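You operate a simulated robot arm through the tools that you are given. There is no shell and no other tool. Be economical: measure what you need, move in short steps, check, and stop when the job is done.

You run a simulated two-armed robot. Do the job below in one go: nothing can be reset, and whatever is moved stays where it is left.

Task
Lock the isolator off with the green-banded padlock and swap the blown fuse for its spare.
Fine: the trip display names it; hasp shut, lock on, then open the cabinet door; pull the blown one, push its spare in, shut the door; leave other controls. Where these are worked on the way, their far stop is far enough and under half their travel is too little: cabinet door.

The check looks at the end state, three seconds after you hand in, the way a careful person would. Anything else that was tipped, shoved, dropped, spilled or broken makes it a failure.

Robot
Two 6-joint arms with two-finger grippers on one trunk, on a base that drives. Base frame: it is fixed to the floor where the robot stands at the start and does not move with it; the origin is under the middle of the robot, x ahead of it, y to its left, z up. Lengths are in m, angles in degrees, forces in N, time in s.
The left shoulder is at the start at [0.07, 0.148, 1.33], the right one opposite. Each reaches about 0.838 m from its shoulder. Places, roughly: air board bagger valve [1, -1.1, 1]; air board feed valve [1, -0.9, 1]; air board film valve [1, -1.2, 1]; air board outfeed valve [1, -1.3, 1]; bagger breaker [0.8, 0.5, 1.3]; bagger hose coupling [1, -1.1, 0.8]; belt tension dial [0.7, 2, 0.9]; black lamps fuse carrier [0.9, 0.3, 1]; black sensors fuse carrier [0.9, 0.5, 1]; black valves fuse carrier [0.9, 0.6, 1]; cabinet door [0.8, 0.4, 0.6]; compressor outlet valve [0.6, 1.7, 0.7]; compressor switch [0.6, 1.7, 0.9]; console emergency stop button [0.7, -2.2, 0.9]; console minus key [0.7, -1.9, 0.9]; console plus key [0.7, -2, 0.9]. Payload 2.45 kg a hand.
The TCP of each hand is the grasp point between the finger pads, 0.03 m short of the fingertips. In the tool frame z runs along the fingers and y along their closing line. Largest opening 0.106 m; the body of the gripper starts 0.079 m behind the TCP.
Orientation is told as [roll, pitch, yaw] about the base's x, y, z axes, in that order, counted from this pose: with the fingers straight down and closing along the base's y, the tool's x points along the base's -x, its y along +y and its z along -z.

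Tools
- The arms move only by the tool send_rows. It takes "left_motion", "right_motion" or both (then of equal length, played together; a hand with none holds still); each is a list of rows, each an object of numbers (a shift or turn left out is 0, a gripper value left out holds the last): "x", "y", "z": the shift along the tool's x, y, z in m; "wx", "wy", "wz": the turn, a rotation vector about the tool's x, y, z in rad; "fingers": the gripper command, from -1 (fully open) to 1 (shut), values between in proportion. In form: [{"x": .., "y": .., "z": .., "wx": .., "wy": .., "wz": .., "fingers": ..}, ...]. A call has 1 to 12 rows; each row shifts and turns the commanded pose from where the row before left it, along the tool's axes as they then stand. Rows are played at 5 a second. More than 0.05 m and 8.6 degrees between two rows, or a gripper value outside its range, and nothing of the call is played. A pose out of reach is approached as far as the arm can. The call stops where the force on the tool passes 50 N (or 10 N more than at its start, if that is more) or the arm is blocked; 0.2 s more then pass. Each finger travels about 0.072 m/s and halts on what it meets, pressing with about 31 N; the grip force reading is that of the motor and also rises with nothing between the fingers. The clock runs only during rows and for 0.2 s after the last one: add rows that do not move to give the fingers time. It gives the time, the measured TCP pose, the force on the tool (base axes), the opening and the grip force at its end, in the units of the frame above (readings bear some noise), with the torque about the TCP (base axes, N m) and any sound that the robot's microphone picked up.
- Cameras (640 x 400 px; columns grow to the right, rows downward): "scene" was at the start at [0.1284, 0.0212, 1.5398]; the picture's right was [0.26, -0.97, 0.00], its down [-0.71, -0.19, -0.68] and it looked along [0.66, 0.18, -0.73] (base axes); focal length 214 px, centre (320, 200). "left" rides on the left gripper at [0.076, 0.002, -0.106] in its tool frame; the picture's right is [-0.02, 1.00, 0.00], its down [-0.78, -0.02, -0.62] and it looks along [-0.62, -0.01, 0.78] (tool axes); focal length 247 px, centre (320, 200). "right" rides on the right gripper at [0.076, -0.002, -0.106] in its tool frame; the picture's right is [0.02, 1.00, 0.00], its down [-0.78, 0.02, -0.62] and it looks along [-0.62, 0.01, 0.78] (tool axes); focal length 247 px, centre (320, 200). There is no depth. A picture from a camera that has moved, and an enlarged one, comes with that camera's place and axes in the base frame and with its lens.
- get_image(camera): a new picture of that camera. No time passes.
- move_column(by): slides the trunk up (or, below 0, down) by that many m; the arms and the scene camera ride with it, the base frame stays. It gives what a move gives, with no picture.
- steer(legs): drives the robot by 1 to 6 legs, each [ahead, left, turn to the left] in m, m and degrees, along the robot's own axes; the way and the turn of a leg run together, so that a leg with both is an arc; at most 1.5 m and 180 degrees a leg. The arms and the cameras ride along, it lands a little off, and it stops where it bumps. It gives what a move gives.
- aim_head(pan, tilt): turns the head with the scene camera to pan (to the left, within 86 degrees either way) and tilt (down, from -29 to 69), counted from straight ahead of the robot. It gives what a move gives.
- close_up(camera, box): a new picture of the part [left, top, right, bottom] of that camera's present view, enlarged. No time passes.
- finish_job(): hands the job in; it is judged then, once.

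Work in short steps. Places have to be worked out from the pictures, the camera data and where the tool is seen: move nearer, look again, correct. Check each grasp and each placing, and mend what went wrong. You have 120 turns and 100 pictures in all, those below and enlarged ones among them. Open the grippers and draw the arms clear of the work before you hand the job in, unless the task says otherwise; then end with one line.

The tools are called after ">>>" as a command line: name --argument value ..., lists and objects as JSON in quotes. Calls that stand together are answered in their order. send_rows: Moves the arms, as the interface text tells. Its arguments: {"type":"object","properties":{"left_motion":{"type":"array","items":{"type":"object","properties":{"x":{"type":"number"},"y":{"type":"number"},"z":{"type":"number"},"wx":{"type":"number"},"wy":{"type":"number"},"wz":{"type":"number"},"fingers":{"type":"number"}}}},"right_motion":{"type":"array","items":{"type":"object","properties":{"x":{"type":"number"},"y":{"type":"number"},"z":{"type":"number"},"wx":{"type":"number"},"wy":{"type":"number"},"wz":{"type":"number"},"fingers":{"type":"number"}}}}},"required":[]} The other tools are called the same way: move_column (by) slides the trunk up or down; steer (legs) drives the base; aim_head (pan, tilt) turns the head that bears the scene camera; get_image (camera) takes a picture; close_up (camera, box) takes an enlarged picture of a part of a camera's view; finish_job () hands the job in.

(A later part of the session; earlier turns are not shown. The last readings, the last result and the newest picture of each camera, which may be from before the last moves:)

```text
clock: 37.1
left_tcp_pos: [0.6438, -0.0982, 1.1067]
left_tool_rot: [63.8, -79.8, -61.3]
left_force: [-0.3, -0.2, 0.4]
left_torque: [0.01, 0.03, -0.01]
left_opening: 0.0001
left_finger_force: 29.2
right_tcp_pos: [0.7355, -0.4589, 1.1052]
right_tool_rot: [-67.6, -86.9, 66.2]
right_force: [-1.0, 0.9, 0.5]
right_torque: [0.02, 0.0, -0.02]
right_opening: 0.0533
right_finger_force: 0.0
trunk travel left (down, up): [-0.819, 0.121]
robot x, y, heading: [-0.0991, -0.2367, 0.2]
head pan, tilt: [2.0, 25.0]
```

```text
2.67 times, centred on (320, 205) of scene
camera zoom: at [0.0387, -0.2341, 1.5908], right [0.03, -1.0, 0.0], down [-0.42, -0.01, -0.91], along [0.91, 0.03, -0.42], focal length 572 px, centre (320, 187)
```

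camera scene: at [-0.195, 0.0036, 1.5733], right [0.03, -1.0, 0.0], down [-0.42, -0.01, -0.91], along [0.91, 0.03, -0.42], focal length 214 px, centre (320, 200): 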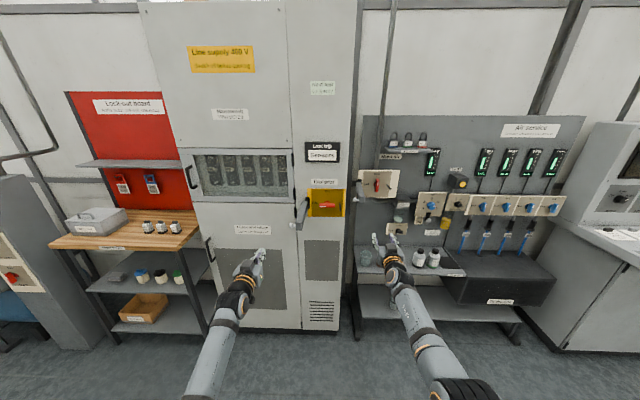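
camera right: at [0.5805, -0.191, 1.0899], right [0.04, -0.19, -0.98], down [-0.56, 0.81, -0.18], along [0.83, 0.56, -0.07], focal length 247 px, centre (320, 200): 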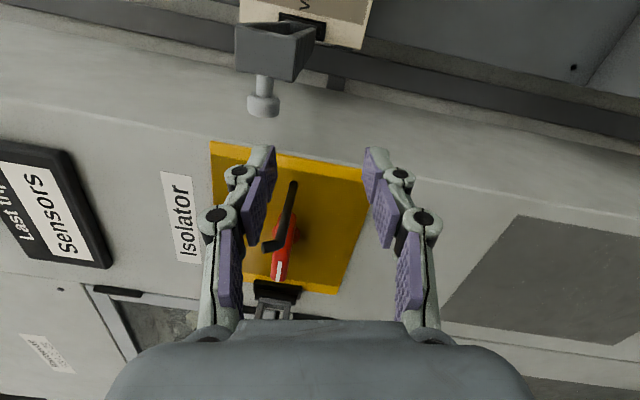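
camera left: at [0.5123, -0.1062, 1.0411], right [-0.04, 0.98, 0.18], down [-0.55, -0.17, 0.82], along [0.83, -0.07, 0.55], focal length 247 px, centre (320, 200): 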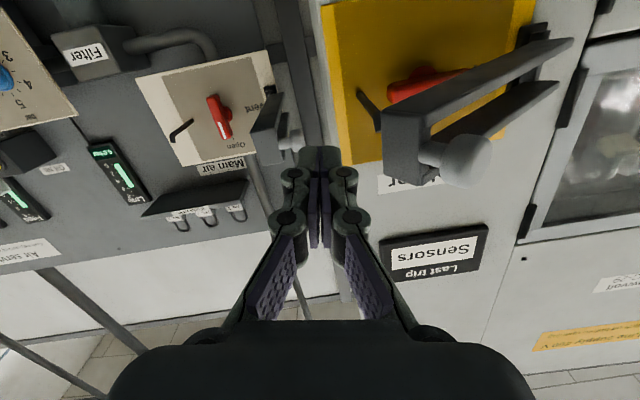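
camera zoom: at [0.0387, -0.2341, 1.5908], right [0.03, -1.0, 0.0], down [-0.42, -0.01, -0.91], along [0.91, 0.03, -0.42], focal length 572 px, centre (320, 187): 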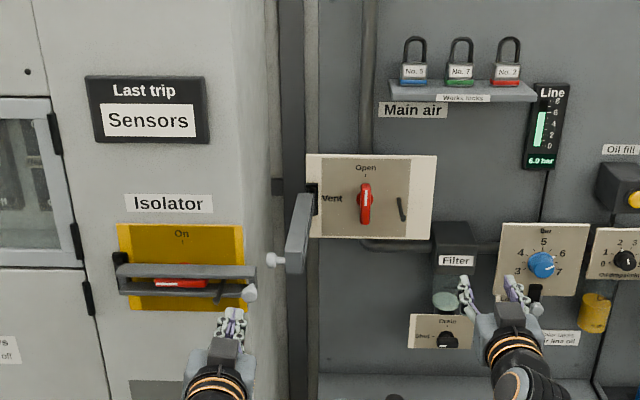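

The bar swung nearly flush, with the pin through its slot. I push on the knob a little to make sure it is fully shut.

>>> steer --legs '[[0.06, -0.014, 0]]'

>>> get_image --camera "left"

>>> close_up --camera "scene" --box '[200, 130, 440, 280]'

```text
clock: 38.1
left_tcp_pos: [0.6908, -0.1063, 1.1051]
left_tool_rot: [63.3, -79.6, -60.4]
left_force: [-24.6, -4.7, 4.9]
left_torque: [-0.01, -0.23, -0.22]
left_opening: 0.0001
left_finger_force: 29.2
right_tcp_pos: [0.7849, -0.4701, 1.1075]
right_tool_rot: [-69.8, -87.0, 68.6]
right_force: [0.9, 0.2, 0.0]
right_torque: [0.02, -0.03, -0.01]
right_opening: 0.0528
right_finger_force: 0.0
trunk travel left (down, up): [-0.819, 0.121]
robot x, y, heading: [-0.0494, -0.2481, -0.2]
head pan, tilt: [2.0, 25.0]
stopped in leg 1: the force on the tool passed its limit at 72 N (the readings are from after the stop); the commanded pose is now the measured one
```

```text
65 pictures are left
camera left: at [0.5782, -0.0996, 1.0401], right [-0.04, 0.98, 0.18], down [-0.55, -0.18, 0.82], along [0.84, -0.07, 0.55], focal length 247 px, centre (320, 200)
```

left: 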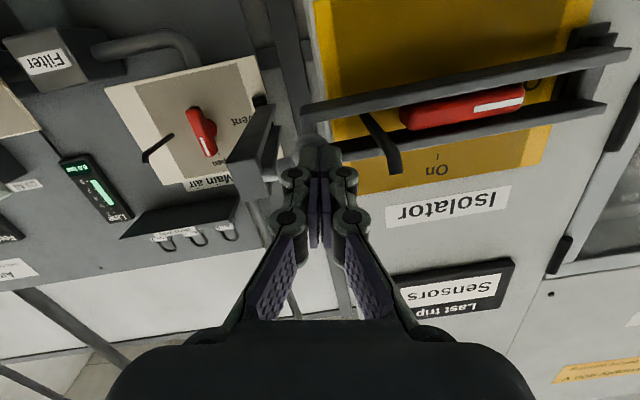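

```text
2.67 times, centred on (320, 205) of scene
camera zoom: at [0.0854, -0.2479, 1.5911], right [0.04, -1.0, 0.0], down [-0.42, -0.01, -0.91], along [0.91, 0.03, -0.42], focal length 572 px, centre (320, 187)
```

zoom: 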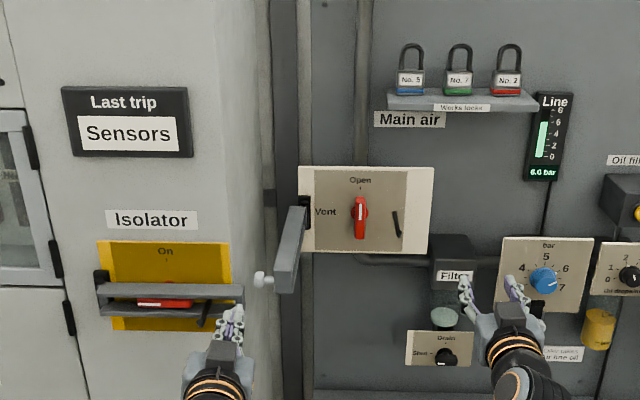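

The hasp is shut against its stop with the pin through the slot. I back off and fold the left arm back, so the right arm can fetch padlock No. 7, estimated at (1.07, -0.457, 1.34).

>>> steer --legs '[[-0.28, 0, 0]]'

>>> send_rows --left_motion '[{"y": 0.04}, {"y": 0.04}, {"y": 0.04}, {"wy": 0.145, "y": 0.03}, {"wy": 0.145}, {"wy": 0.145}, {"wy": 0.145}, {"wy": 0.145}, {"wy": 0.145}, {"wy": 0.145}, {"wy": 0.145}, {"wy": 0.145}]' --right_motion '[{"fingers": -0.28, "x": -0.03}, {"x": -0.03}, {"x": -0.03}, {"x": -0.03}, {"x": -0.03}, {}, {}, {}, {}, {}, {}, {}]'

>>> move_column --by 0.08

```text
clock: 40.1
left_tcp_pos: [0.4192, -0.1069, 1.0994]
left_tool_rot: [60.9, -79.5, -58.1]
left_force: [0.5, -0.6, 0.8]
left_torque: [-0.01, 0.01, -0.02]
left_opening: 0.0
left_finger_force: 28.3
right_tcp_pos: [0.5129, -0.4703, 1.1009]
right_tool_rot: [-62.8, -86.8, 61.5]
right_force: [-0.2, -0.1, 0.8]
right_torque: [0.0, -0.01, 0.0]
right_opening: 0.0532
right_finger_force: 0.1
trunk travel left (down, up): [-0.819, 0.121]
robot x, y, heading: [-0.3274, -0.248, 0.1]
head pan, tilt: [2.0, 25.0]
```

```text
clock: 42.7
left_tcp_pos: [0.3977, 0.0372, 1.1266]
left_tool_rot: [9.5, -10.0, 0.8]
left_force: [-1.0, 0.4, 0.7]
left_torque: [-0.01, 0.03, -0.02]
left_opening: 0.0
left_finger_force: 28.8
left hand out of reach, approached as far as the arm can: row 12
right_tcp_pos: [0.5168, -0.4729, 1.2354]
right_tool_rot: [-63.4, -86.9, 62.0]
right_force: [0.3, -0.1, 0.1]
right_torque: [-0.01, -0.02, 0.0]
right_opening: 0.0678
right_finger_force: 0.1
right hand out of reach, approached as far as the arm can: row 1, 2, 3
trunk travel left (down, up): [-0.819, 0.121]
robot x, y, heading: [-0.3238, -0.25, -0.3]
head pan, tilt: [2.0, 25.0]
```

```text
clock: 43.9
left_tcp_pos: [0.3983, 0.0385, 1.2064]
left_tool_rot: [9.4, -9.9, 0.8]
left_force: [0.0, -0.1, -0.1]
left_torque: [-0.01, 0.0, 0.04]
left_opening: 0.0002
left_finger_force: 28.2
right_tcp_pos: [0.5177, -0.472, 1.3154]
right_tool_rot: [-63.5, -86.8, 62.1]
right_force: [0.7, -1.0, -0.7]
right_torque: [0.0, 0.0, 0.0]
right_opening: 0.068
right_finger_force: 0.1
trunk travel left (down, up): [-0.899, 0.041]
robot x, y, heading: [-0.3281, -0.2482, -0.3]
head pan, tilt: [2.0, 25.0]
```

Left hand now points down, and I draw it back and outward. The right hand rises slightly toward lock height, then I look.

>>> send_rows --left_motion '[{"x": 0.04, "y": 0.04}, {"x": 0.04, "y": 0.04}, {"x": 0.04, "y": 0.04}, {"x": 0.04, "y": 0.04}, {"x": 0.04, "y": 0.04}, {"x": 0.04}, {}]' --right_motion '[{"x": -0.012}, {"x": -0.012}, {}, {}, {}, {}, {}]'

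>>> steer --legs '[[0.35, 0, 0]]'

>>> get_image --camera "right"

>>> get_image --camera "scene"

```text
refused: row 1 steps farther than a row can; nothing moved
```

```text
clock: 46.1
left_tcp_pos: [0.7473, 0.0386, 1.2054]
left_tool_rot: [9.4, -9.9, 0.7]
left_force: [-2.8, 1.0, 2.0]
left_torque: [-0.09, -0.33, -0.06]
left_opening: 0.0
left_finger_force: 28.9
right_tcp_pos: [0.8666, -0.4728, 1.3159]
right_tool_rot: [-64.4, -86.9, 63.0]
right_force: [-0.7, 0.6, 0.5]
right_torque: [0.01, 0.0, 0.0]
right_opening: 0.0679
right_finger_force: 0.1
trunk travel left (down, up): [-0.899, 0.041]
robot x, y, heading: [0.0216, -0.2487, -0.4]
head pan, tilt: [2.0, 25.0]
```

```text
63 pictures are left
camera right: at [0.7577, -0.4751, 1.2424], right [0.02, 1.0, -0.07], down [-0.6, 0.07, 0.8], along [0.8, 0.02, 0.6], focal length 247 px, centre (320, 200)
```

right: 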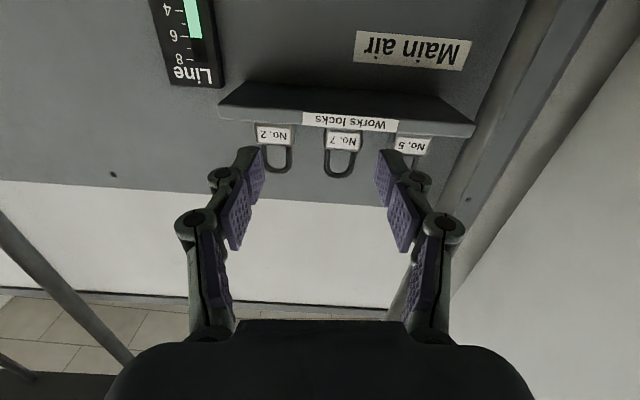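

```text
62 pictures are left
camera scene: at [0.1652, -0.247, 1.6703], right [0.03, -1.0, 0.0], down [-0.42, -0.01, -0.91], along [0.91, 0.03, -0.42], focal length 214 px, centre (320, 200)
```

scene: 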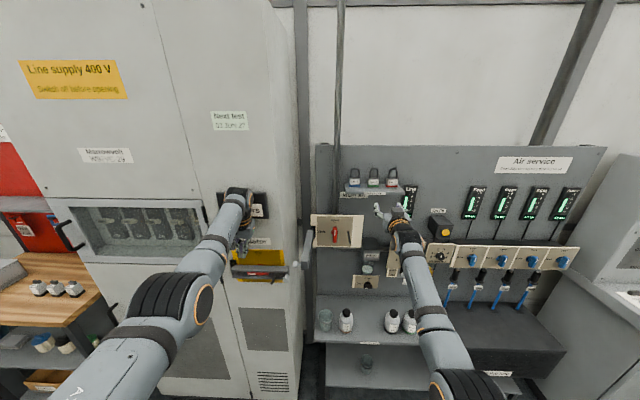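

One row was oversize, so the left hand didn't retract before the drive and is now lightly near the display. I pull it back and out in smaller rows.

>>> send_rows --left_motion '[{"x": 0.045}, {"x": 0.045}, {"x": 0.045}, {"x": 0.03, "y": 0.035}, {"x": 0.03, "y": 0.035}, {"y": 0.045}, {"y": 0.045}, {"y": 0.045}, {}]'

>>> get_image --camera "scene"

```text
clock: 48.1
left_tcp_pos: [0.5707, 0.2462, 1.1766]
left_tool_rot: [9.7, -10.0, 0.8]
left_force: [-0.8, -0.4, 0.3]
left_torque: [-0.01, -0.02, 0.0]
left_opening: 0.0
left_finger_force: 29.0
left hand out of reach, approached as far as the arm can: row 3, 4, 5
right_tcp_pos: [0.8656, -0.4738, 1.3159]
right_tool_rot: [-63.5, -86.9, 62.2]
right_force: [-0.7, 0.3, 0.6]
right_torque: [-0.01, -0.01, 0.0]
right_opening: 0.0678
right_finger_force: 0.1
trunk travel left (down, up): [-0.899, 0.041]
robot x, y, heading: [0.0214, -0.2495, 0.1]
head pan, tilt: [2.0, 25.0]
```

```text
61 pictures are left
camera scene: at [0.1662, -0.248, 1.6702], right [0.03, -1.0, 0.0], down [-0.42, -0.01, -0.91], along [0.91, 0.03, -0.42], focal length 214 px, centre (320, 200)
```

scene: 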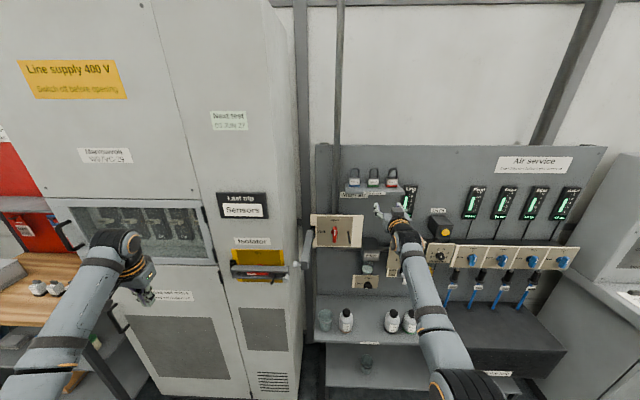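

Left arm is clear. I zoom in on the padlocks with both cameras to refine No. 7's position.

>>> close_up --camera "scene" --box '[330, 150, 430, 212]'

>>> close_up --camera "right" --box '[230, 60, 450, 200]'

>>> send_rows --left_motion '[{"z": -0.045}, {"z": -0.045}, {"x": 0.04}, {"x": 0.04}, {"x": 0.03}, {}]'

```text
6.40 times, centred on (380, 181) of scene
camera zoom: at [0.1662, -0.248, 1.6702], right [0.03, -1.0, 0.0], down [-0.42, -0.01, -0.91], along [0.91, 0.03, -0.42], focal length 1373 px, centre (-64, 322)
```

zoom: 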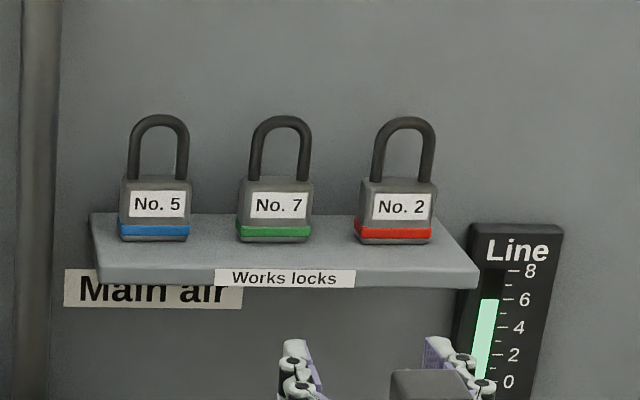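

```text
2.86 times, centred on (340, 130) of right
camera zoom: at [0.7584, -0.4758, 1.2417], right [0.02, 1.0, -0.07], down [-0.6, 0.07, 0.8], along [0.8, 0.02, 0.6], focal length 706 px, centre (263, 400)
```

zoom: 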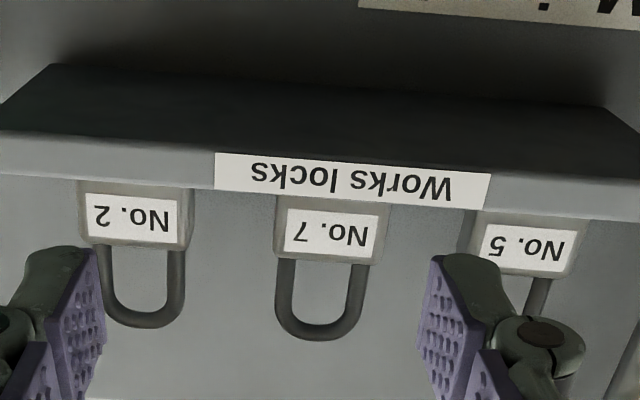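

```text
clock: 49.5
left_tcp_pos: [0.4818, 0.2413, 1.224]
left_tool_rot: [9.4, -9.8, 0.7]
left_force: [1.0, -0.1, -0.6]
left_torque: [-0.02, 0.0, 0.04]
left_opening: 0.0002
left_finger_force: 28.9
left hand out of reach, approached as far as the arm can: row 2, 5
right_tcp_pos: [0.8676, -0.473, 1.3146]
right_tool_rot: [-62.1, -86.9, 60.6]
right_force: [0.3, 0.9, -0.3]
right_torque: [-0.01, -0.02, -0.01]
right_opening: 0.0678
right_finger_force: 0.0
trunk travel left (down, up): [-0.899, 0.041]
robot x, y, heading: [0.0217, -0.2505, -0.1]
head pan, tilt: [2.0, 25.0]
```

The two views agree: the No. 7 label is at (1.030, -0.446, 1.358). I level the right hand, then shift it to y=-0.446, z=1.358.

>>> send_rows --right_motion '[{"wz": 0.07}, {"wx": -0.028, "wy": -0.028}, {"y": 0.027}, {"x": -0.043}, {}]'

>>> get_image --camera "right"

```text
clock: 50.7
left_tcp_pos: [0.4788, 0.2406, 1.2245]
left_tool_rot: [9.5, -9.9, 0.8]
left_force: [-0.3, -0.4, 0.1]
left_torque: [0.0, 0.03, -0.01]
left_opening: 0.0001
left_finger_force: 28.2
right_tcp_pos: [0.8658, -0.4469, 1.3582]
right_tool_rot: [100.1, -88.7, -100.0]
right_force: [-0.5, 0.2, 0.0]
right_torque: [0.03, 0.01, 0.01]
right_opening: 0.0678
right_finger_force: 0.0
trunk travel left (down, up): [-0.899, 0.041]
robot x, y, heading: [0.0188, -0.2475, -0.2]
head pan, tilt: [2.0, 25.0]
```

```text
58 pictures are left
camera right: at [0.7604, -0.4472, 1.2818], right [0.0, 1.0, 0.0], down [-0.62, 0.0, 0.78], along [0.78, 0.0, 0.62], focal length 247 px, centre (320, 200)
```

right: 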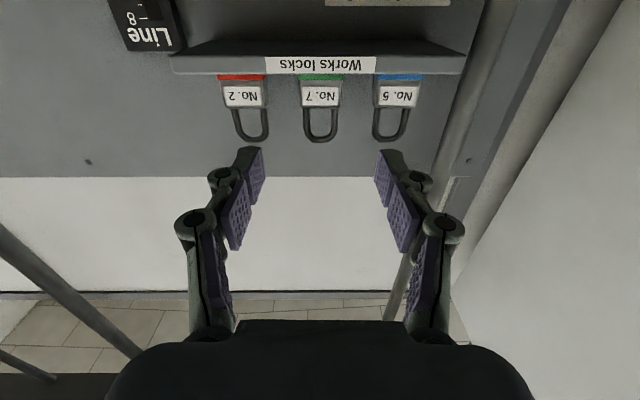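

The hand is level and aligned with No. 7. I drive ahead 0.1 and check.

>>> steer --legs '[[0.1, 0, 0]]'

>>> get_image --camera "right"

```text
clock: 51.9
left_tcp_pos: [0.5736, 0.2415, 1.2271]
left_tool_rot: [9.5, -10.2, 0.8]
left_force: [0.4, -0.1, 0.7]
left_torque: [-0.02, -0.07, 0.02]
left_opening: 0.0003
left_finger_force: 29.2
right_tcp_pos: [0.9602, -0.4458, 1.3646]
right_tool_rot: [113.9, -88.7, -113.7]
right_force: [-1.3, -0.1, 0.4]
right_torque: [0.0, 0.01, 0.0]
right_opening: 0.068
right_finger_force: 0.0
trunk travel left (down, up): [-0.899, 0.041]
robot x, y, heading: [0.1202, -0.2532, -0.0]
head pan, tilt: [2.0, 25.0]
```

```text
57 pictures are left
camera right: at [0.8541, -0.4468, 1.2856], right [0.0, 1.0, 0.0], down [-0.63, 0.0, 0.78], along [0.78, 0.0, 0.63], focal length 247 px, centre (320, 200)
```

right: 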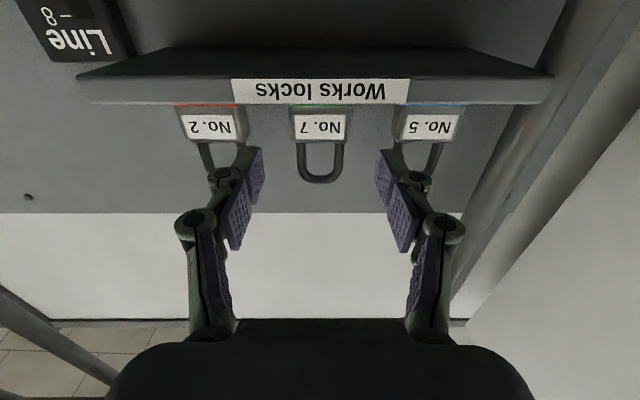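

Clearances look right. I narrow the fingers slightly and drive in the last 7.5 cm.

>>> send_rows --right_motion '[{"fingers": -0.19, "x": 0.003}, {}]'

>>> steer --legs '[[0.075, 0, 0]]'

>>> get_image --camera "right"

>>> close_up --camera "scene" --box '[310, 140, 450, 228]'

```text
clock: 52.5
left_tcp_pos: [0.5758, 0.2413, 1.2267]
left_tool_rot: [9.4, -10.2, 0.7]
left_force: [0.8, 0.9, 0.5]
left_torque: [-0.01, -0.03, 0.0]
left_opening: 0.0
left_finger_force: 28.9
right_tcp_pos: [0.9611, -0.4456, 1.359]
right_tool_rot: [109.8, -88.7, -109.8]
right_force: [0.1, -0.1, 0.9]
right_torque: [0.02, 0.0, 0.0]
right_opening: 0.0633
right_finger_force: 0.1
trunk travel left (down, up): [-0.899, 0.041]
robot x, y, heading: [0.1218, -0.2503, -0.2]
head pan, tilt: [2.0, 25.0]
```

```text
clock: 53.5
left_tcp_pos: [0.6441, 0.2412, 1.2268]
left_tool_rot: [9.4, -10.2, 0.7]
left_force: [-0.5, -0.2, -0.2]
left_torque: [0.01, -0.05, 0.02]
left_opening: 0.0001
left_finger_force: 28.5
right_tcp_pos: [1.0297, -0.4459, 1.3624]
right_tool_rot: [120.4, -88.7, -120.3]
right_force: [-0.9, 0.6, 0.6]
right_torque: [0.02, 0.05, -0.06]
right_opening: 0.0631
right_finger_force: 0.0
trunk travel left (down, up): [-0.899, 0.041]
robot x, y, heading: [0.1954, -0.2519, -0.2]
head pan, tilt: [2.0, 25.0]
```

```text
56 pictures are left
camera right: at [0.9257, -0.4466, 1.2845], right [0.0, 1.0, 0.0], down [-0.63, 0.0, 0.78], along [0.78, 0.0, 0.63], focal length 247 px, centre (320, 200)
```

right: 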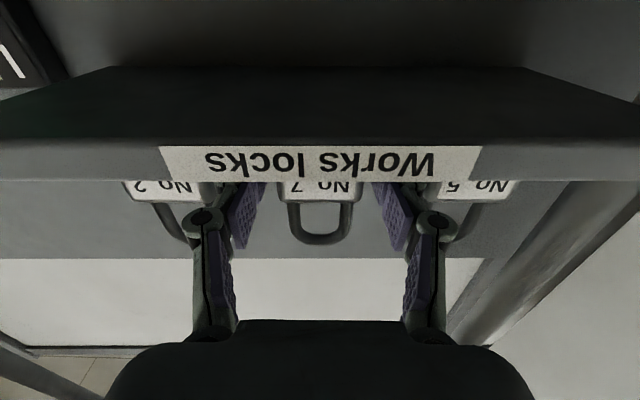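

```text
4.55 times, centred on (380, 184) of scene
camera zoom: at [0.3292, -0.2472, 1.6712], right [0.03, -1.0, 0.0], down [-0.42, -0.01, -0.91], along [0.91, 0.03, -0.42], focal length 975 px, centre (47, 273)
```

zoom: 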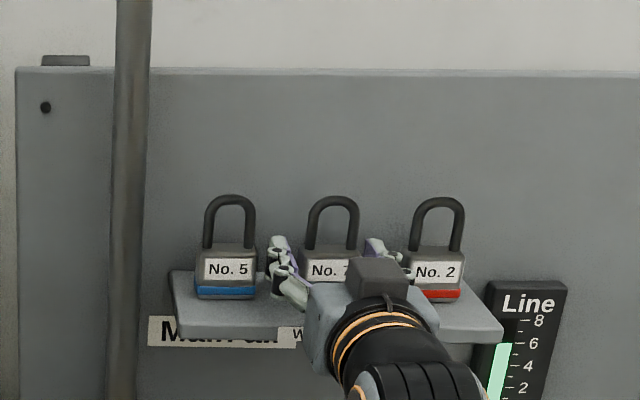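

The fingers straddle No. 7, so I close on it.

>>> send_rows --right_motion '[{"z": 0.008}, {"fingers": 0.3}, {"fingers": 1}, {}, {}]'

>>> get_image --camera "right"

```text
clock: 54.7
left_tcp_pos: [0.6516, 0.2409, 1.2257]
left_tool_rot: [9.4, -10.0, 0.7]
left_force: [-0.4, -0.1, 1.0]
left_torque: [-0.01, -0.06, 0.01]
left_opening: 0.0002
left_finger_force: 28.3
right_tcp_pos: [1.0455, -0.4473, 1.3571]
right_tool_rot: [106.2, -88.7, -106.0]
right_force: [0.5, 0.1, -1.7]
right_torque: [0.01, -0.04, 0.04]
right_opening: 0.0431
right_finger_force: 31.3
trunk travel left (down, up): [-0.899, 0.041]
robot x, y, heading: [0.2012, -0.2466, 0.1]
head pan, tilt: [2.0, 25.0]
```

```text
54 pictures are left
camera right: at [0.9407, -0.4469, 1.2798], right [0.0, 1.0, 0.0], down [-0.63, 0.0, 0.78], along [0.78, 0.0, 0.63], focal length 247 px, centre (320, 200)
```

right: 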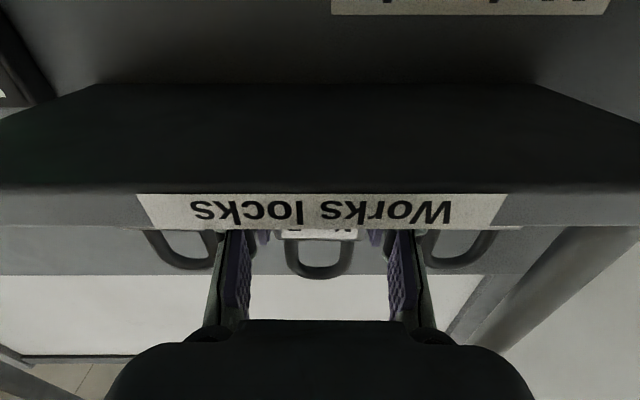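

Gripped at 43 mm. I lift with the trunk 3 cm and drive back out.

>>> move_column --by 0.03

>>> steer --legs '[[-0.45, 0, 0]]'

>>> get_image --camera "right"

>>> get_image --camera "scene"

```text
clock: 55.5
left_tcp_pos: [0.6517, 0.2416, 1.2561]
left_tool_rot: [9.5, -9.9, 0.6]
left_force: [-1.1, 1.1, -0.1]
left_torque: [-0.02, 0.0, 0.0]
left_opening: 0.0
left_finger_force: 28.7
right_tcp_pos: [1.047, -0.4469, 1.3873]
right_tool_rot: [104.9, -88.8, -104.8]
right_force: [0.0, -0.2, -1.5]
right_torque: [-0.03, 0.02, 0.01]
right_opening: 0.0438
right_finger_force: 31.1
trunk travel left (down, up): [-0.929, 0.011]
robot x, y, heading: [0.1934, -0.2487, -0.1]
head pan, tilt: [2.0, 25.0]
```

```text
clock: 58.2
left_tcp_pos: [0.2098, 0.2411, 1.2533]
left_tool_rot: [9.4, -9.9, 0.6]
left_force: [0.0, 0.6, -0.8]
left_torque: [-0.03, -0.01, 0.02]
left_opening: 0.0002
left_finger_force: 28.4
right_tcp_pos: [0.604, -0.4469, 1.3855]
right_tool_rot: [98.7, -88.8, -98.7]
right_force: [0.8, 0.1, -0.8]
right_torque: [0.01, -0.02, -0.01]
right_opening: 0.0434
right_finger_force: 31.4
trunk travel left (down, up): [-0.929, 0.011]
robot x, y, heading: [-0.2505, -0.2506, -0.0]
head pan, tilt: [2.0, 25.0]
```

```text
53 pictures are left
camera right: at [0.4984, -0.4471, 1.3076], right [0.0, 1.0, 0.0], down [-0.62, 0.0, 0.78], along [0.78, 0.0, 0.62], focal length 247 px, centre (320, 200)
```

right: 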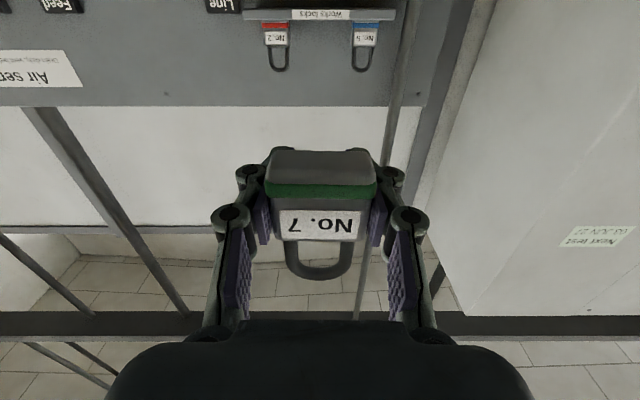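

```text
52 pictures are left
camera scene: at [-0.1024, -0.2463, 1.6998], right [0.03, -1.0, 0.0], down [-0.42, -0.01, -0.91], along [0.9, 0.03, -0.42], focal length 214 px, centre (320, 200)
```

scene: 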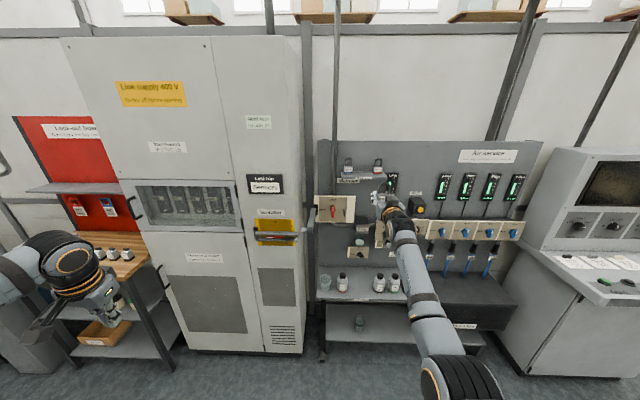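

Padlock No. 7 is held with its shackle up. I strafe left so the lock lines up with the isolator pin (y≈-0.067), then lower the trunk.

>>> steer --legs '[[-0.03, 0.38, 0]]'

>>> move_column --by -0.3

>>> get_image --camera "right"

>>> close_up --camera "scene" --box '[260, 100, 420, 200]'

```text
clock: 60.6
left_tcp_pos: [0.1805, 0.6198, 1.256]
left_tool_rot: [9.5, -10.0, 0.5]
left_force: [0.7, -0.1, 1.0]
left_torque: [0.01, 0.0, 0.05]
left_opening: 0.0
left_finger_force: 28.8
right_tcp_pos: [0.5731, -0.0681, 1.3855]
right_tool_rot: [101.5, -88.7, -101.6]
right_force: [1.1, 0.3, -2.3]
right_torque: [0.02, -0.09, 0.04]
right_opening: 0.0436
right_finger_force: 31.4
trunk travel left (down, up): [-0.929, 0.011]
robot x, y, heading: [-0.2762, 0.133, -0.2]
head pan, tilt: [2.0, 25.0]
```

```text
clock: 63.6
left_tcp_pos: [0.18, 0.6222, 0.9556]
left_tool_rot: [9.4, -9.8, 0.5]
left_force: [0.0, 0.5, 0.0]
left_torque: [0.01, 0.01, 0.01]
left_opening: 0.0002
left_finger_force: 28.3
right_tcp_pos: [0.5727, -0.066, 1.0863]
right_tool_rot: [103.4, -88.8, -103.6]
right_force: [0.1, -0.9, -2.6]
right_torque: [-0.03, -0.04, -0.02]
right_opening: 0.0433
right_finger_force: 31.3
trunk travel left (down, up): [-0.629, 0.311]
robot x, y, heading: [-0.2762, 0.1322, -0.1]
head pan, tilt: [2.0, 25.0]
```

```text
51 pictures are left
camera right: at [0.4673, -0.0665, 1.009], right [0.0, 1.0, 0.0], down [-0.63, 0.0, 0.78], along [0.78, 0.0, 0.63], focal length 247 px, centre (320, 200)
```

right: 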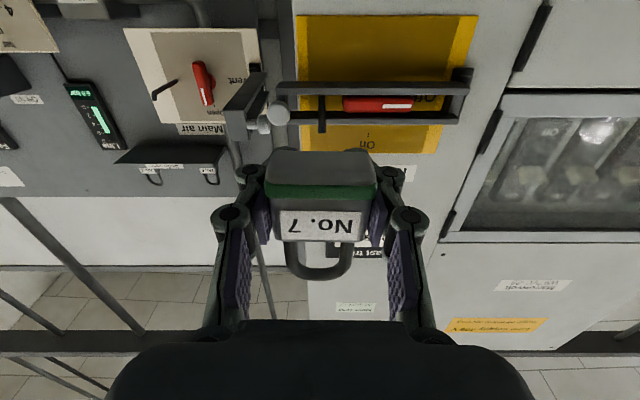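

```text
4.00 times, centred on (340, 150) of scene
camera zoom: at [-0.1339, 0.1353, 1.4002], right [0.03, -1.0, 0.0], down [-0.42, -0.01, -0.91], along [0.91, 0.03, -0.42], focal length 858 px, centre (240, 400)
```

zoom: 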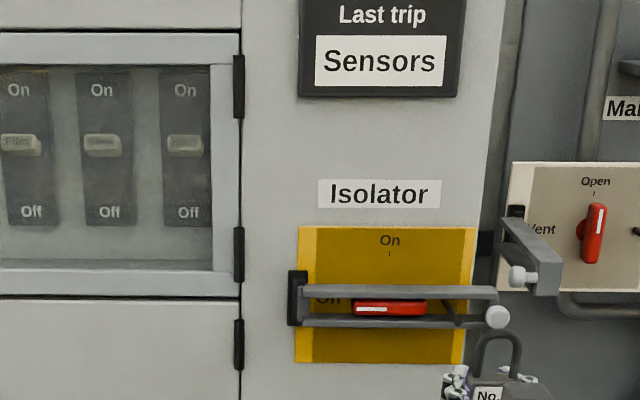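

The pin is aligned in y with the held lock. I zoom on it to see its shape before threading.

>>> close_up --camera "right" --box '[260, 60, 400, 147]'

>>> close_up --camera "scene" --box '[340, 160, 420, 210]'

```text
4.57 times, centred on (330, 104) of right
camera zoom: at [0.4673, -0.0665, 1.009], right [0.0, 1.0, 0.0], down [-0.63, 0.0, 0.78], along [0.78, 0.0, 0.63], focal length 1129 px, centre (274, 641)
```

zoom: 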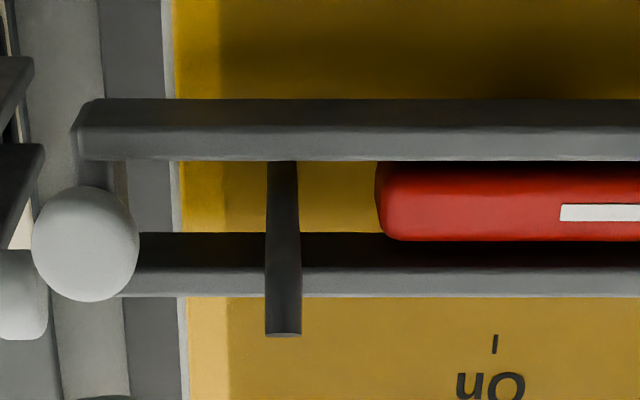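

```text
8.00 times, centred on (380, 185) of scene
camera zoom: at [-0.1339, 0.1353, 1.4002], right [0.03, -1.0, 0.0], down [-0.42, -0.01, -0.91], along [0.91, 0.03, -0.42], focal length 1716 px, centre (-160, 320)
```

zoom: 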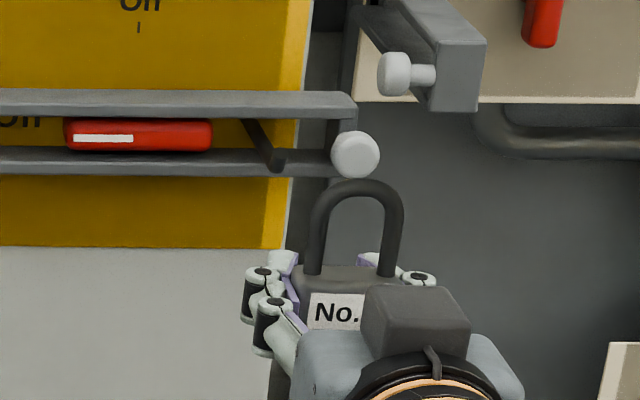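

The pin runs straight out to x≈0.70 at z≈1.097 with a small upturned tip. I lower 25 mm so the pin faces the middle of the shackle, and approach to just in front.

>>> move_column --by -0.025

>>> steer --legs '[[0.085, 0.002, 0]]'

>>> get_image --camera "right"

>>> close_up --camera "scene" --box '[340, 160, 420, 210]'

```text
clock: 64.3
left_tcp_pos: [0.1792, 0.6225, 0.93]
left_tool_rot: [9.4, -10.0, 0.5]
left_force: [0.0, 0.7, 0.7]
left_torque: [0.01, 0.02, -0.03]
left_opening: 0.0003
left_finger_force: 28.3
right_tcp_pos: [0.5718, -0.0672, 1.062]
right_tool_rot: [104.1, -88.8, -104.1]
right_force: [-1.7, 0.1, -2.0]
right_torque: [-0.02, -0.01, 0.02]
right_opening: 0.0434
right_finger_force: 30.9
trunk travel left (down, up): [-0.604, 0.336]
robot x, y, heading: [-0.2768, 0.1303, -0.5]
head pan, tilt: [2.0, 25.0]
```

```text
clock: 65.4
left_tcp_pos: [0.2651, 0.6239, 0.9296]
left_tool_rot: [9.3, -10.0, 0.5]
left_force: [0.4, -0.2, -0.4]
left_torque: [-0.04, 0.04, 0.03]
left_opening: 0.0
left_finger_force: 28.3
right_tcp_pos: [0.6587, -0.0646, 1.0614]
right_tool_rot: [102.0, -88.9, -102.3]
right_force: [-0.1, 0.4, -1.3]
right_torque: [0.0, -0.08, -0.02]
right_opening: 0.0436
right_finger_force: 31.1
trunk travel left (down, up): [-0.604, 0.336]
robot x, y, heading: [-0.1936, 0.1342, -0.3]
head pan, tilt: [2.0, 25.0]
```

```text
47 pictures are left
camera right: at [0.553, -0.0652, 0.9836], right [0.0, 1.0, 0.0], down [-0.62, 0.0, 0.78], along [0.78, 0.0, 0.62], focal length 247 px, centre (320, 200)
```

right: 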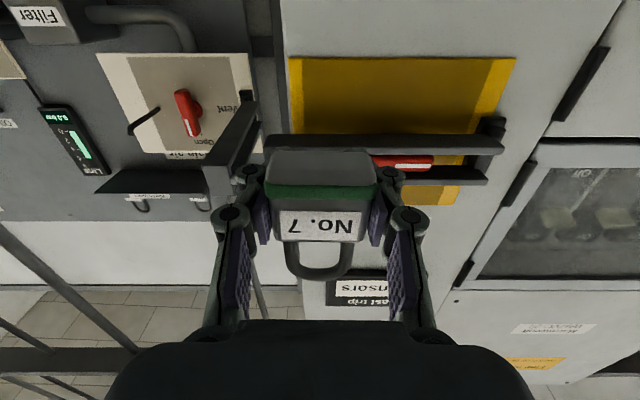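

```text
8.00 times, centred on (380, 185) of scene
camera zoom: at [-0.0479, 0.1368, 1.3751], right [0.03, -1.0, 0.0], down [-0.42, -0.01, -0.91], along [0.91, 0.03, -0.42], focal length 1716 px, centre (-160, 320)
```

zoom: 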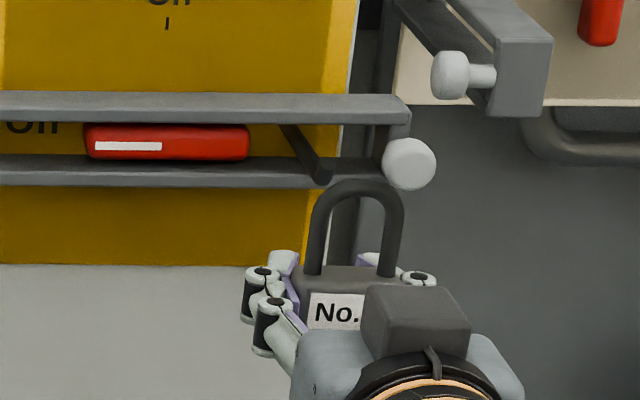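

Pin y looks ~6 mm left of the shackle centre and the hole slightly low, so I shift +5 mm in y, +8 mm in z, then drive the shackle over the pin.

>>> send_rows --right_motion '[{"y": 0.005, "x": -0.008}, {}]'

>>> steer --legs '[[0.035, 0, 0]]'

>>> close_up --camera "scene" --box '[340, 160, 420, 210]'

```text
clock: 66.0
left_tcp_pos: [0.2661, 0.6236, 0.9293]
left_tool_rot: [9.4, -9.8, 0.5]
left_force: [0.9, -0.9, 0.0]
left_torque: [0.04, 0.03, 0.01]
left_opening: 0.0
left_finger_force: 28.3
right_tcp_pos: [0.6587, -0.0612, 1.0686]
right_tool_rot: [99.2, -88.8, -99.2]
right_force: [-0.3, -0.2, -2.2]
right_torque: [-0.01, -0.08, 0.0]
right_opening: 0.0435
right_finger_force: 31.2
trunk travel left (down, up): [-0.604, 0.336]
robot x, y, heading: [-0.1952, 0.1391, -0.1]
head pan, tilt: [2.0, 25.0]
```

```text
clock: 66.8
left_tcp_pos: [0.2984, 0.6236, 0.9309]
left_tool_rot: [9.4, -10.1, 0.5]
left_force: [-0.8, 0.4, -0.3]
left_torque: [0.02, -0.01, 0.02]
left_opening: 0.0
left_finger_force: 28.0
right_tcp_pos: [0.6913, -0.0611, 1.0711]
right_tool_rot: [108.8, -88.8, -108.9]
right_force: [-0.3, -0.4, -1.7]
right_torque: [0.01, 0.0, -0.03]
right_opening: 0.0435
right_finger_force: 31.3
trunk travel left (down, up): [-0.604, 0.336]
robot x, y, heading: [-0.161, 0.1364, -0.2]
head pan, tilt: [2.0, 25.0]
```

```text
8.00 times, centred on (380, 185) of scene
camera zoom: at [-0.016, 0.1367, 1.3755], right [0.03, -1.0, 0.0], down [-0.42, -0.01, -0.91], along [0.91, 0.03, -0.42], focal length 1716 px, centre (-160, 320)
```

zoom: 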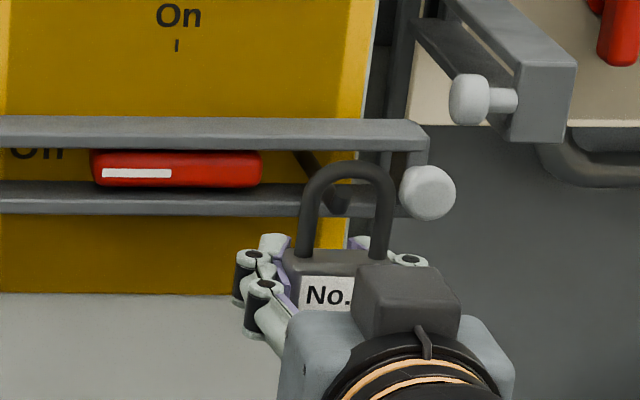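

The pin's tip shows inside the shackle hole. I go in another 3 cm.

>>> steer --legs '[[0.03, 0, 0]]'

>>> close_up --camera "scene" --box '[340, 160, 420, 210]'

>>> get_image --camera "right"

```text
clock: 67.8
left_tcp_pos: [0.3308, 0.6228, 0.9304]
left_tool_rot: [9.5, -9.9, 0.3]
left_force: [0.2, -0.1, -0.8]
left_torque: [-0.01, 0.04, 0.03]
left_opening: 0.0003
left_finger_force: 28.6
right_tcp_pos: [0.7206, -0.061, 1.0684]
right_tool_rot: [102.7, -88.6, -102.8]
right_force: [-1.4, -1.0, -1.3]
right_torque: [-0.01, -0.04, -0.05]
right_opening: 0.0431
right_finger_force: 45.0
trunk travel left (down, up): [-0.604, 0.336]
robot x, y, heading: [-0.1311, 0.1335, -0.3]
head pan, tilt: [2.0, 25.0]
stopped in leg 1: the force on the tool passed its limit at 72 N (the readings are from after the stop); the commanded pose is now the measured one
```

```text
8.00 times, centred on (380, 185) of scene
camera zoom: at [0.0152, 0.1363, 1.3752], right [0.03, -1.0, 0.0], down [-0.42, -0.01, -0.91], along [0.91, 0.03, -0.42], focal length 1716 px, centre (-160, 320)
```

zoom: 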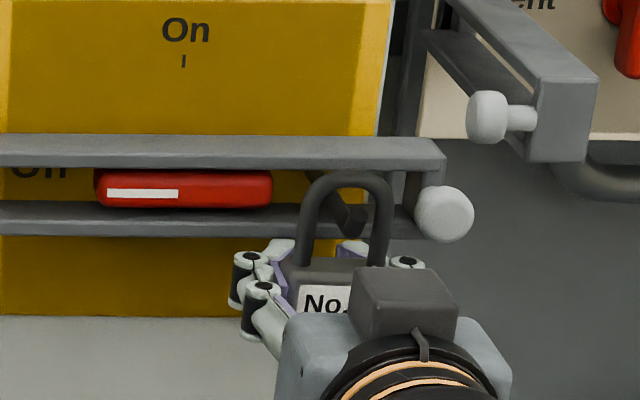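

```text
43 pictures are left
camera right: at [0.6157, -0.0604, 0.9916], right [0.0, 1.0, 0.0], down [-0.63, 0.0, 0.78], along [0.78, 0.0, 0.63], focal length 247 px, centre (320, 200)
```

right: 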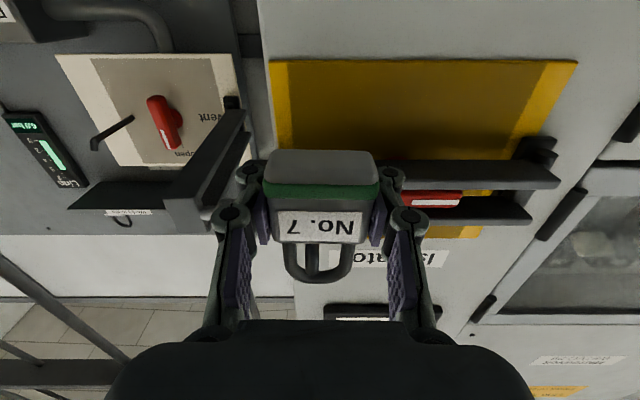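

The pin shows inside the shackle loop from both views. I zoom in on the hand view to see whether the pin's tip is past the shackle.

>>> close_up --camera "right" --box '[260, 200, 380, 300]'

>>> close_up --camera "scene" --box '[365, 175, 397, 200]'

```text
4.00 times, centred on (320, 250) of right
camera zoom: at [0.6157, -0.0604, 0.9916], right [0.0, 1.0, 0.0], down [-0.63, 0.0, 0.78], along [0.78, 0.0, 0.63], focal length 988 px, centre (320, 0)
```

zoom: 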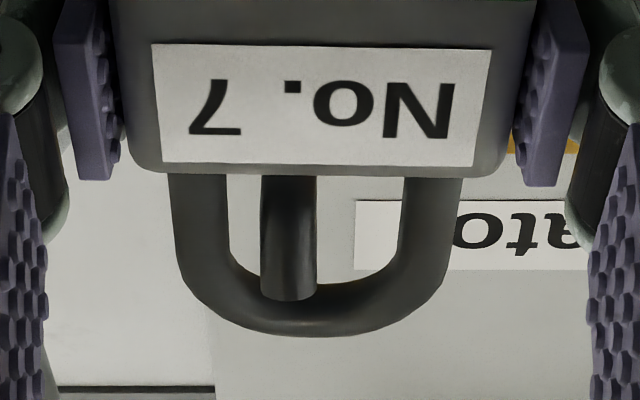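

```text
16.00 times, centred on (381, 188) of scene
camera zoom: at [0.0152, 0.1363, 1.3752], right [0.03, -1.0, 0.0], down [-0.42, -0.01, -0.91], along [0.91, 0.03, -0.42], focal length 3432 px, centre (-656, 400)
```

zoom: 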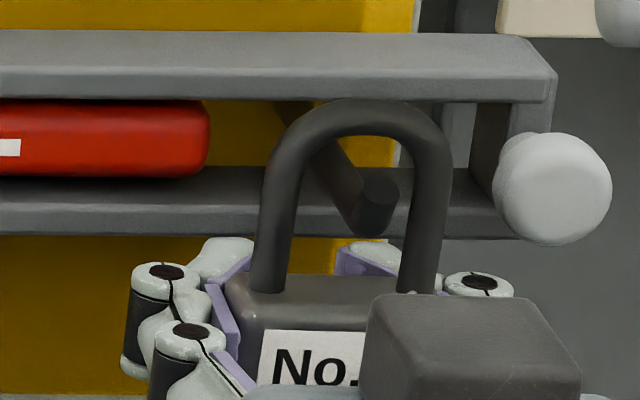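

The pin's tip is drawn over the shackle, so the lock is threaded past it. I lower until the shackle rests on the pin.

>>> move_column --by -0.018

>>> close_up --camera "scene" --box '[360, 165, 408, 195]'

```text
clock: 68.5
left_tcp_pos: [0.3289, 0.6233, 0.9124]
left_tool_rot: [9.4, -9.8, 0.4]
left_force: [0.0, 0.8, -1.1]
left_torque: [-0.01, 0.04, -0.02]
left_opening: 0.0
left_finger_force: 28.4
right_tcp_pos: [0.7216, -0.0608, 1.0532]
right_tool_rot: [110.4, -88.8, -110.4]
right_force: [14.6, -1.3, 14.2]
right_torque: [-0.04, 1.03, 0.13]
right_opening: 0.0439
right_finger_force: 31.2
trunk travel left (down, up): [-0.586, 0.354]
robot x, y, heading: [-0.1264, 0.1345, -0.5]
head pan, tilt: [2.0, 25.0]
```

```text
13.33 times, centred on (384, 180) of scene
camera zoom: at [0.0155, 0.1366, 1.3573], right [0.03, -1.0, 0.0], down [-0.42, -0.01, -0.91], along [0.91, 0.03, -0.42], focal length 2860 px, centre (-533, 467)
```

zoom: 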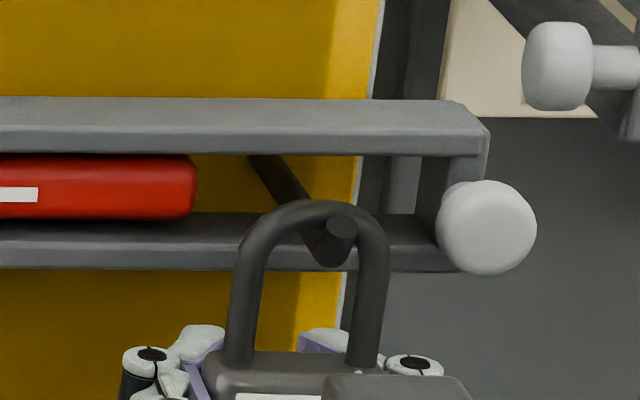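

The shackle bears on the pin behind its upturned tip (14 N upward). I open the fingers and look before withdrawing.

>>> send_rows --right_motion '[{"fingers": 0.1}, {"fingers": 0.0}, {"fingers": -0.2}, {}]'

>>> close_up --camera "right" --box '[220, 100, 420, 300]'

```text
clock: 69.5
left_tcp_pos: [0.3294, 0.6233, 0.9112]
left_tool_rot: [9.5, -9.9, 0.4]
left_force: [1.2, -0.6, 0.3]
left_torque: [0.0, 0.01, -0.02]
left_opening: 0.0
left_finger_force: 28.6
right_tcp_pos: [0.7207, -0.0597, 1.0502]
right_tool_rot: [104.7, -88.7, -104.8]
right_force: [0.8, -0.6, -0.4]
right_torque: [-0.01, 0.03, 0.03]
right_opening: 0.0639
right_finger_force: 0.0
trunk travel left (down, up): [-0.586, 0.354]
robot x, y, heading: [-0.1252, 0.1339, -0.4]
head pan, tilt: [2.0, 25.0]
```

```text
2.00 times, centred on (320, 200) of right
camera zoom: at [0.6156, -0.0601, 0.9738], right [0.0, 1.0, 0.0], down [-0.63, 0.0, 0.78], along [0.78, 0.0, 0.63], focal length 494 px, centre (320, 200)
```

zoom: 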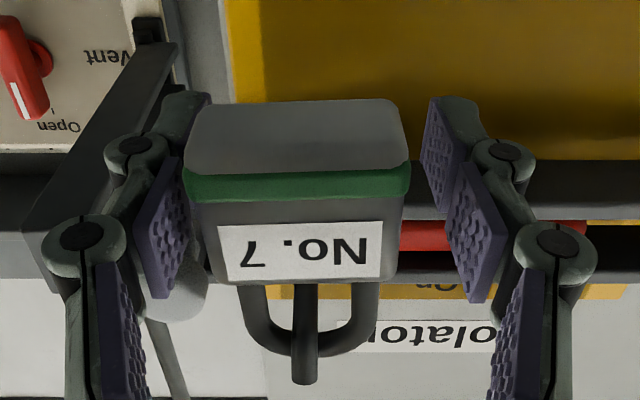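

The lock hangs on the pin, with the fingers clear on both sides. I back straight out.

>>> steer --legs '[[-0.25, 0, 0]]'

>>> aim_head --pan 15 --tilt 25

>>> get_image --camera "scene"

>>> get_image --camera "right"

```text
clock: 71.3
left_tcp_pos: [0.08, 0.626, 0.9123]
left_tool_rot: [9.4, -9.9, 0.4]
left_force: [-0.7, 0.2, 0.1]
left_torque: [0.01, 0.01, -0.01]
left_opening: 0.0
left_finger_force: 28.8
right_tcp_pos: [0.4711, -0.0595, 1.0517]
right_tool_rot: [105.3, -88.6, -105.5]
right_force: [-0.1, -0.4, 0.2]
right_torque: [0.02, 0.03, -0.04]
right_opening: 0.0636
right_finger_force: 0.1
trunk travel left (down, up): [-0.586, 0.354]
robot x, y, heading: [-0.3773, 0.1364, -0.4]
head pan, tilt: [2.0, 25.0]
```

```text
clock: 72.0
left_tcp_pos: [0.0793, 0.6254, 0.9128]
left_tool_rot: [9.4, -9.8, 0.4]
left_force: [-0.3, 0.4, -0.2]
left_torque: [-0.01, 0.01, 0.0]
left_opening: 0.0001
left_finger_force: 28.5
right_tcp_pos: [0.4706, -0.0595, 1.0513]
right_tool_rot: [104.9, -88.7, -104.9]
right_force: [-0.5, -0.3, 0.2]
right_torque: [0.02, 0.01, 0.03]
right_opening: 0.0635
right_finger_force: 0.2
trunk travel left (down, up): [-0.586, 0.354]
robot x, y, heading: [-0.3782, 0.1364, -0.2]
head pan, tilt: [15.0, 25.0]
```

```text
38 pictures are left
camera scene: at [-0.2379, 0.1587, 1.3572], right [0.25, -0.97, 0.0], down [-0.41, -0.11, -0.91], along [0.88, 0.23, -0.42], focal length 214 px, centre (320, 200)
```

scene: 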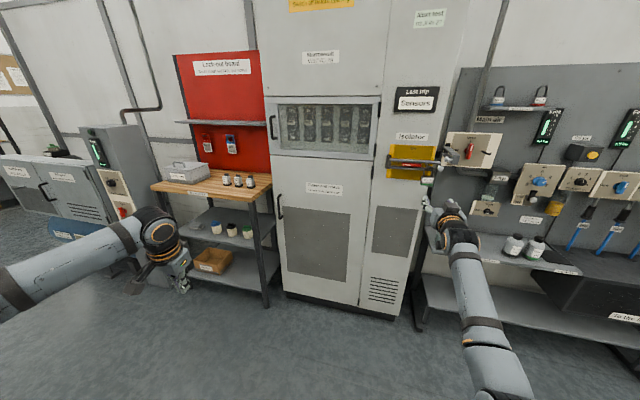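

```text
37 pictures are left
camera right: at [0.3655, -0.0587, 0.9739], right [0.0, 1.0, 0.0], down [-0.63, 0.0, 0.78], along [0.78, 0.0, 0.63], focal length 247 px, centre (320, 200)
```

right: 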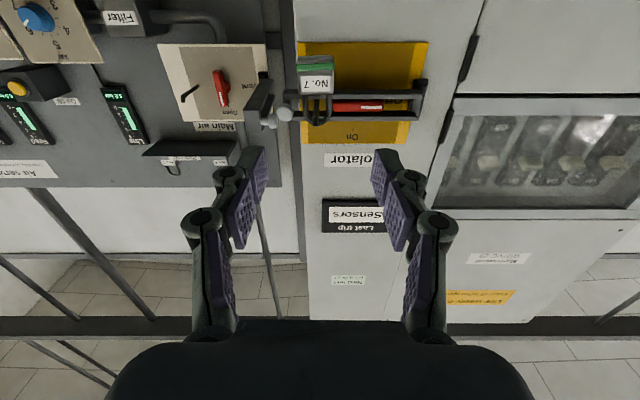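

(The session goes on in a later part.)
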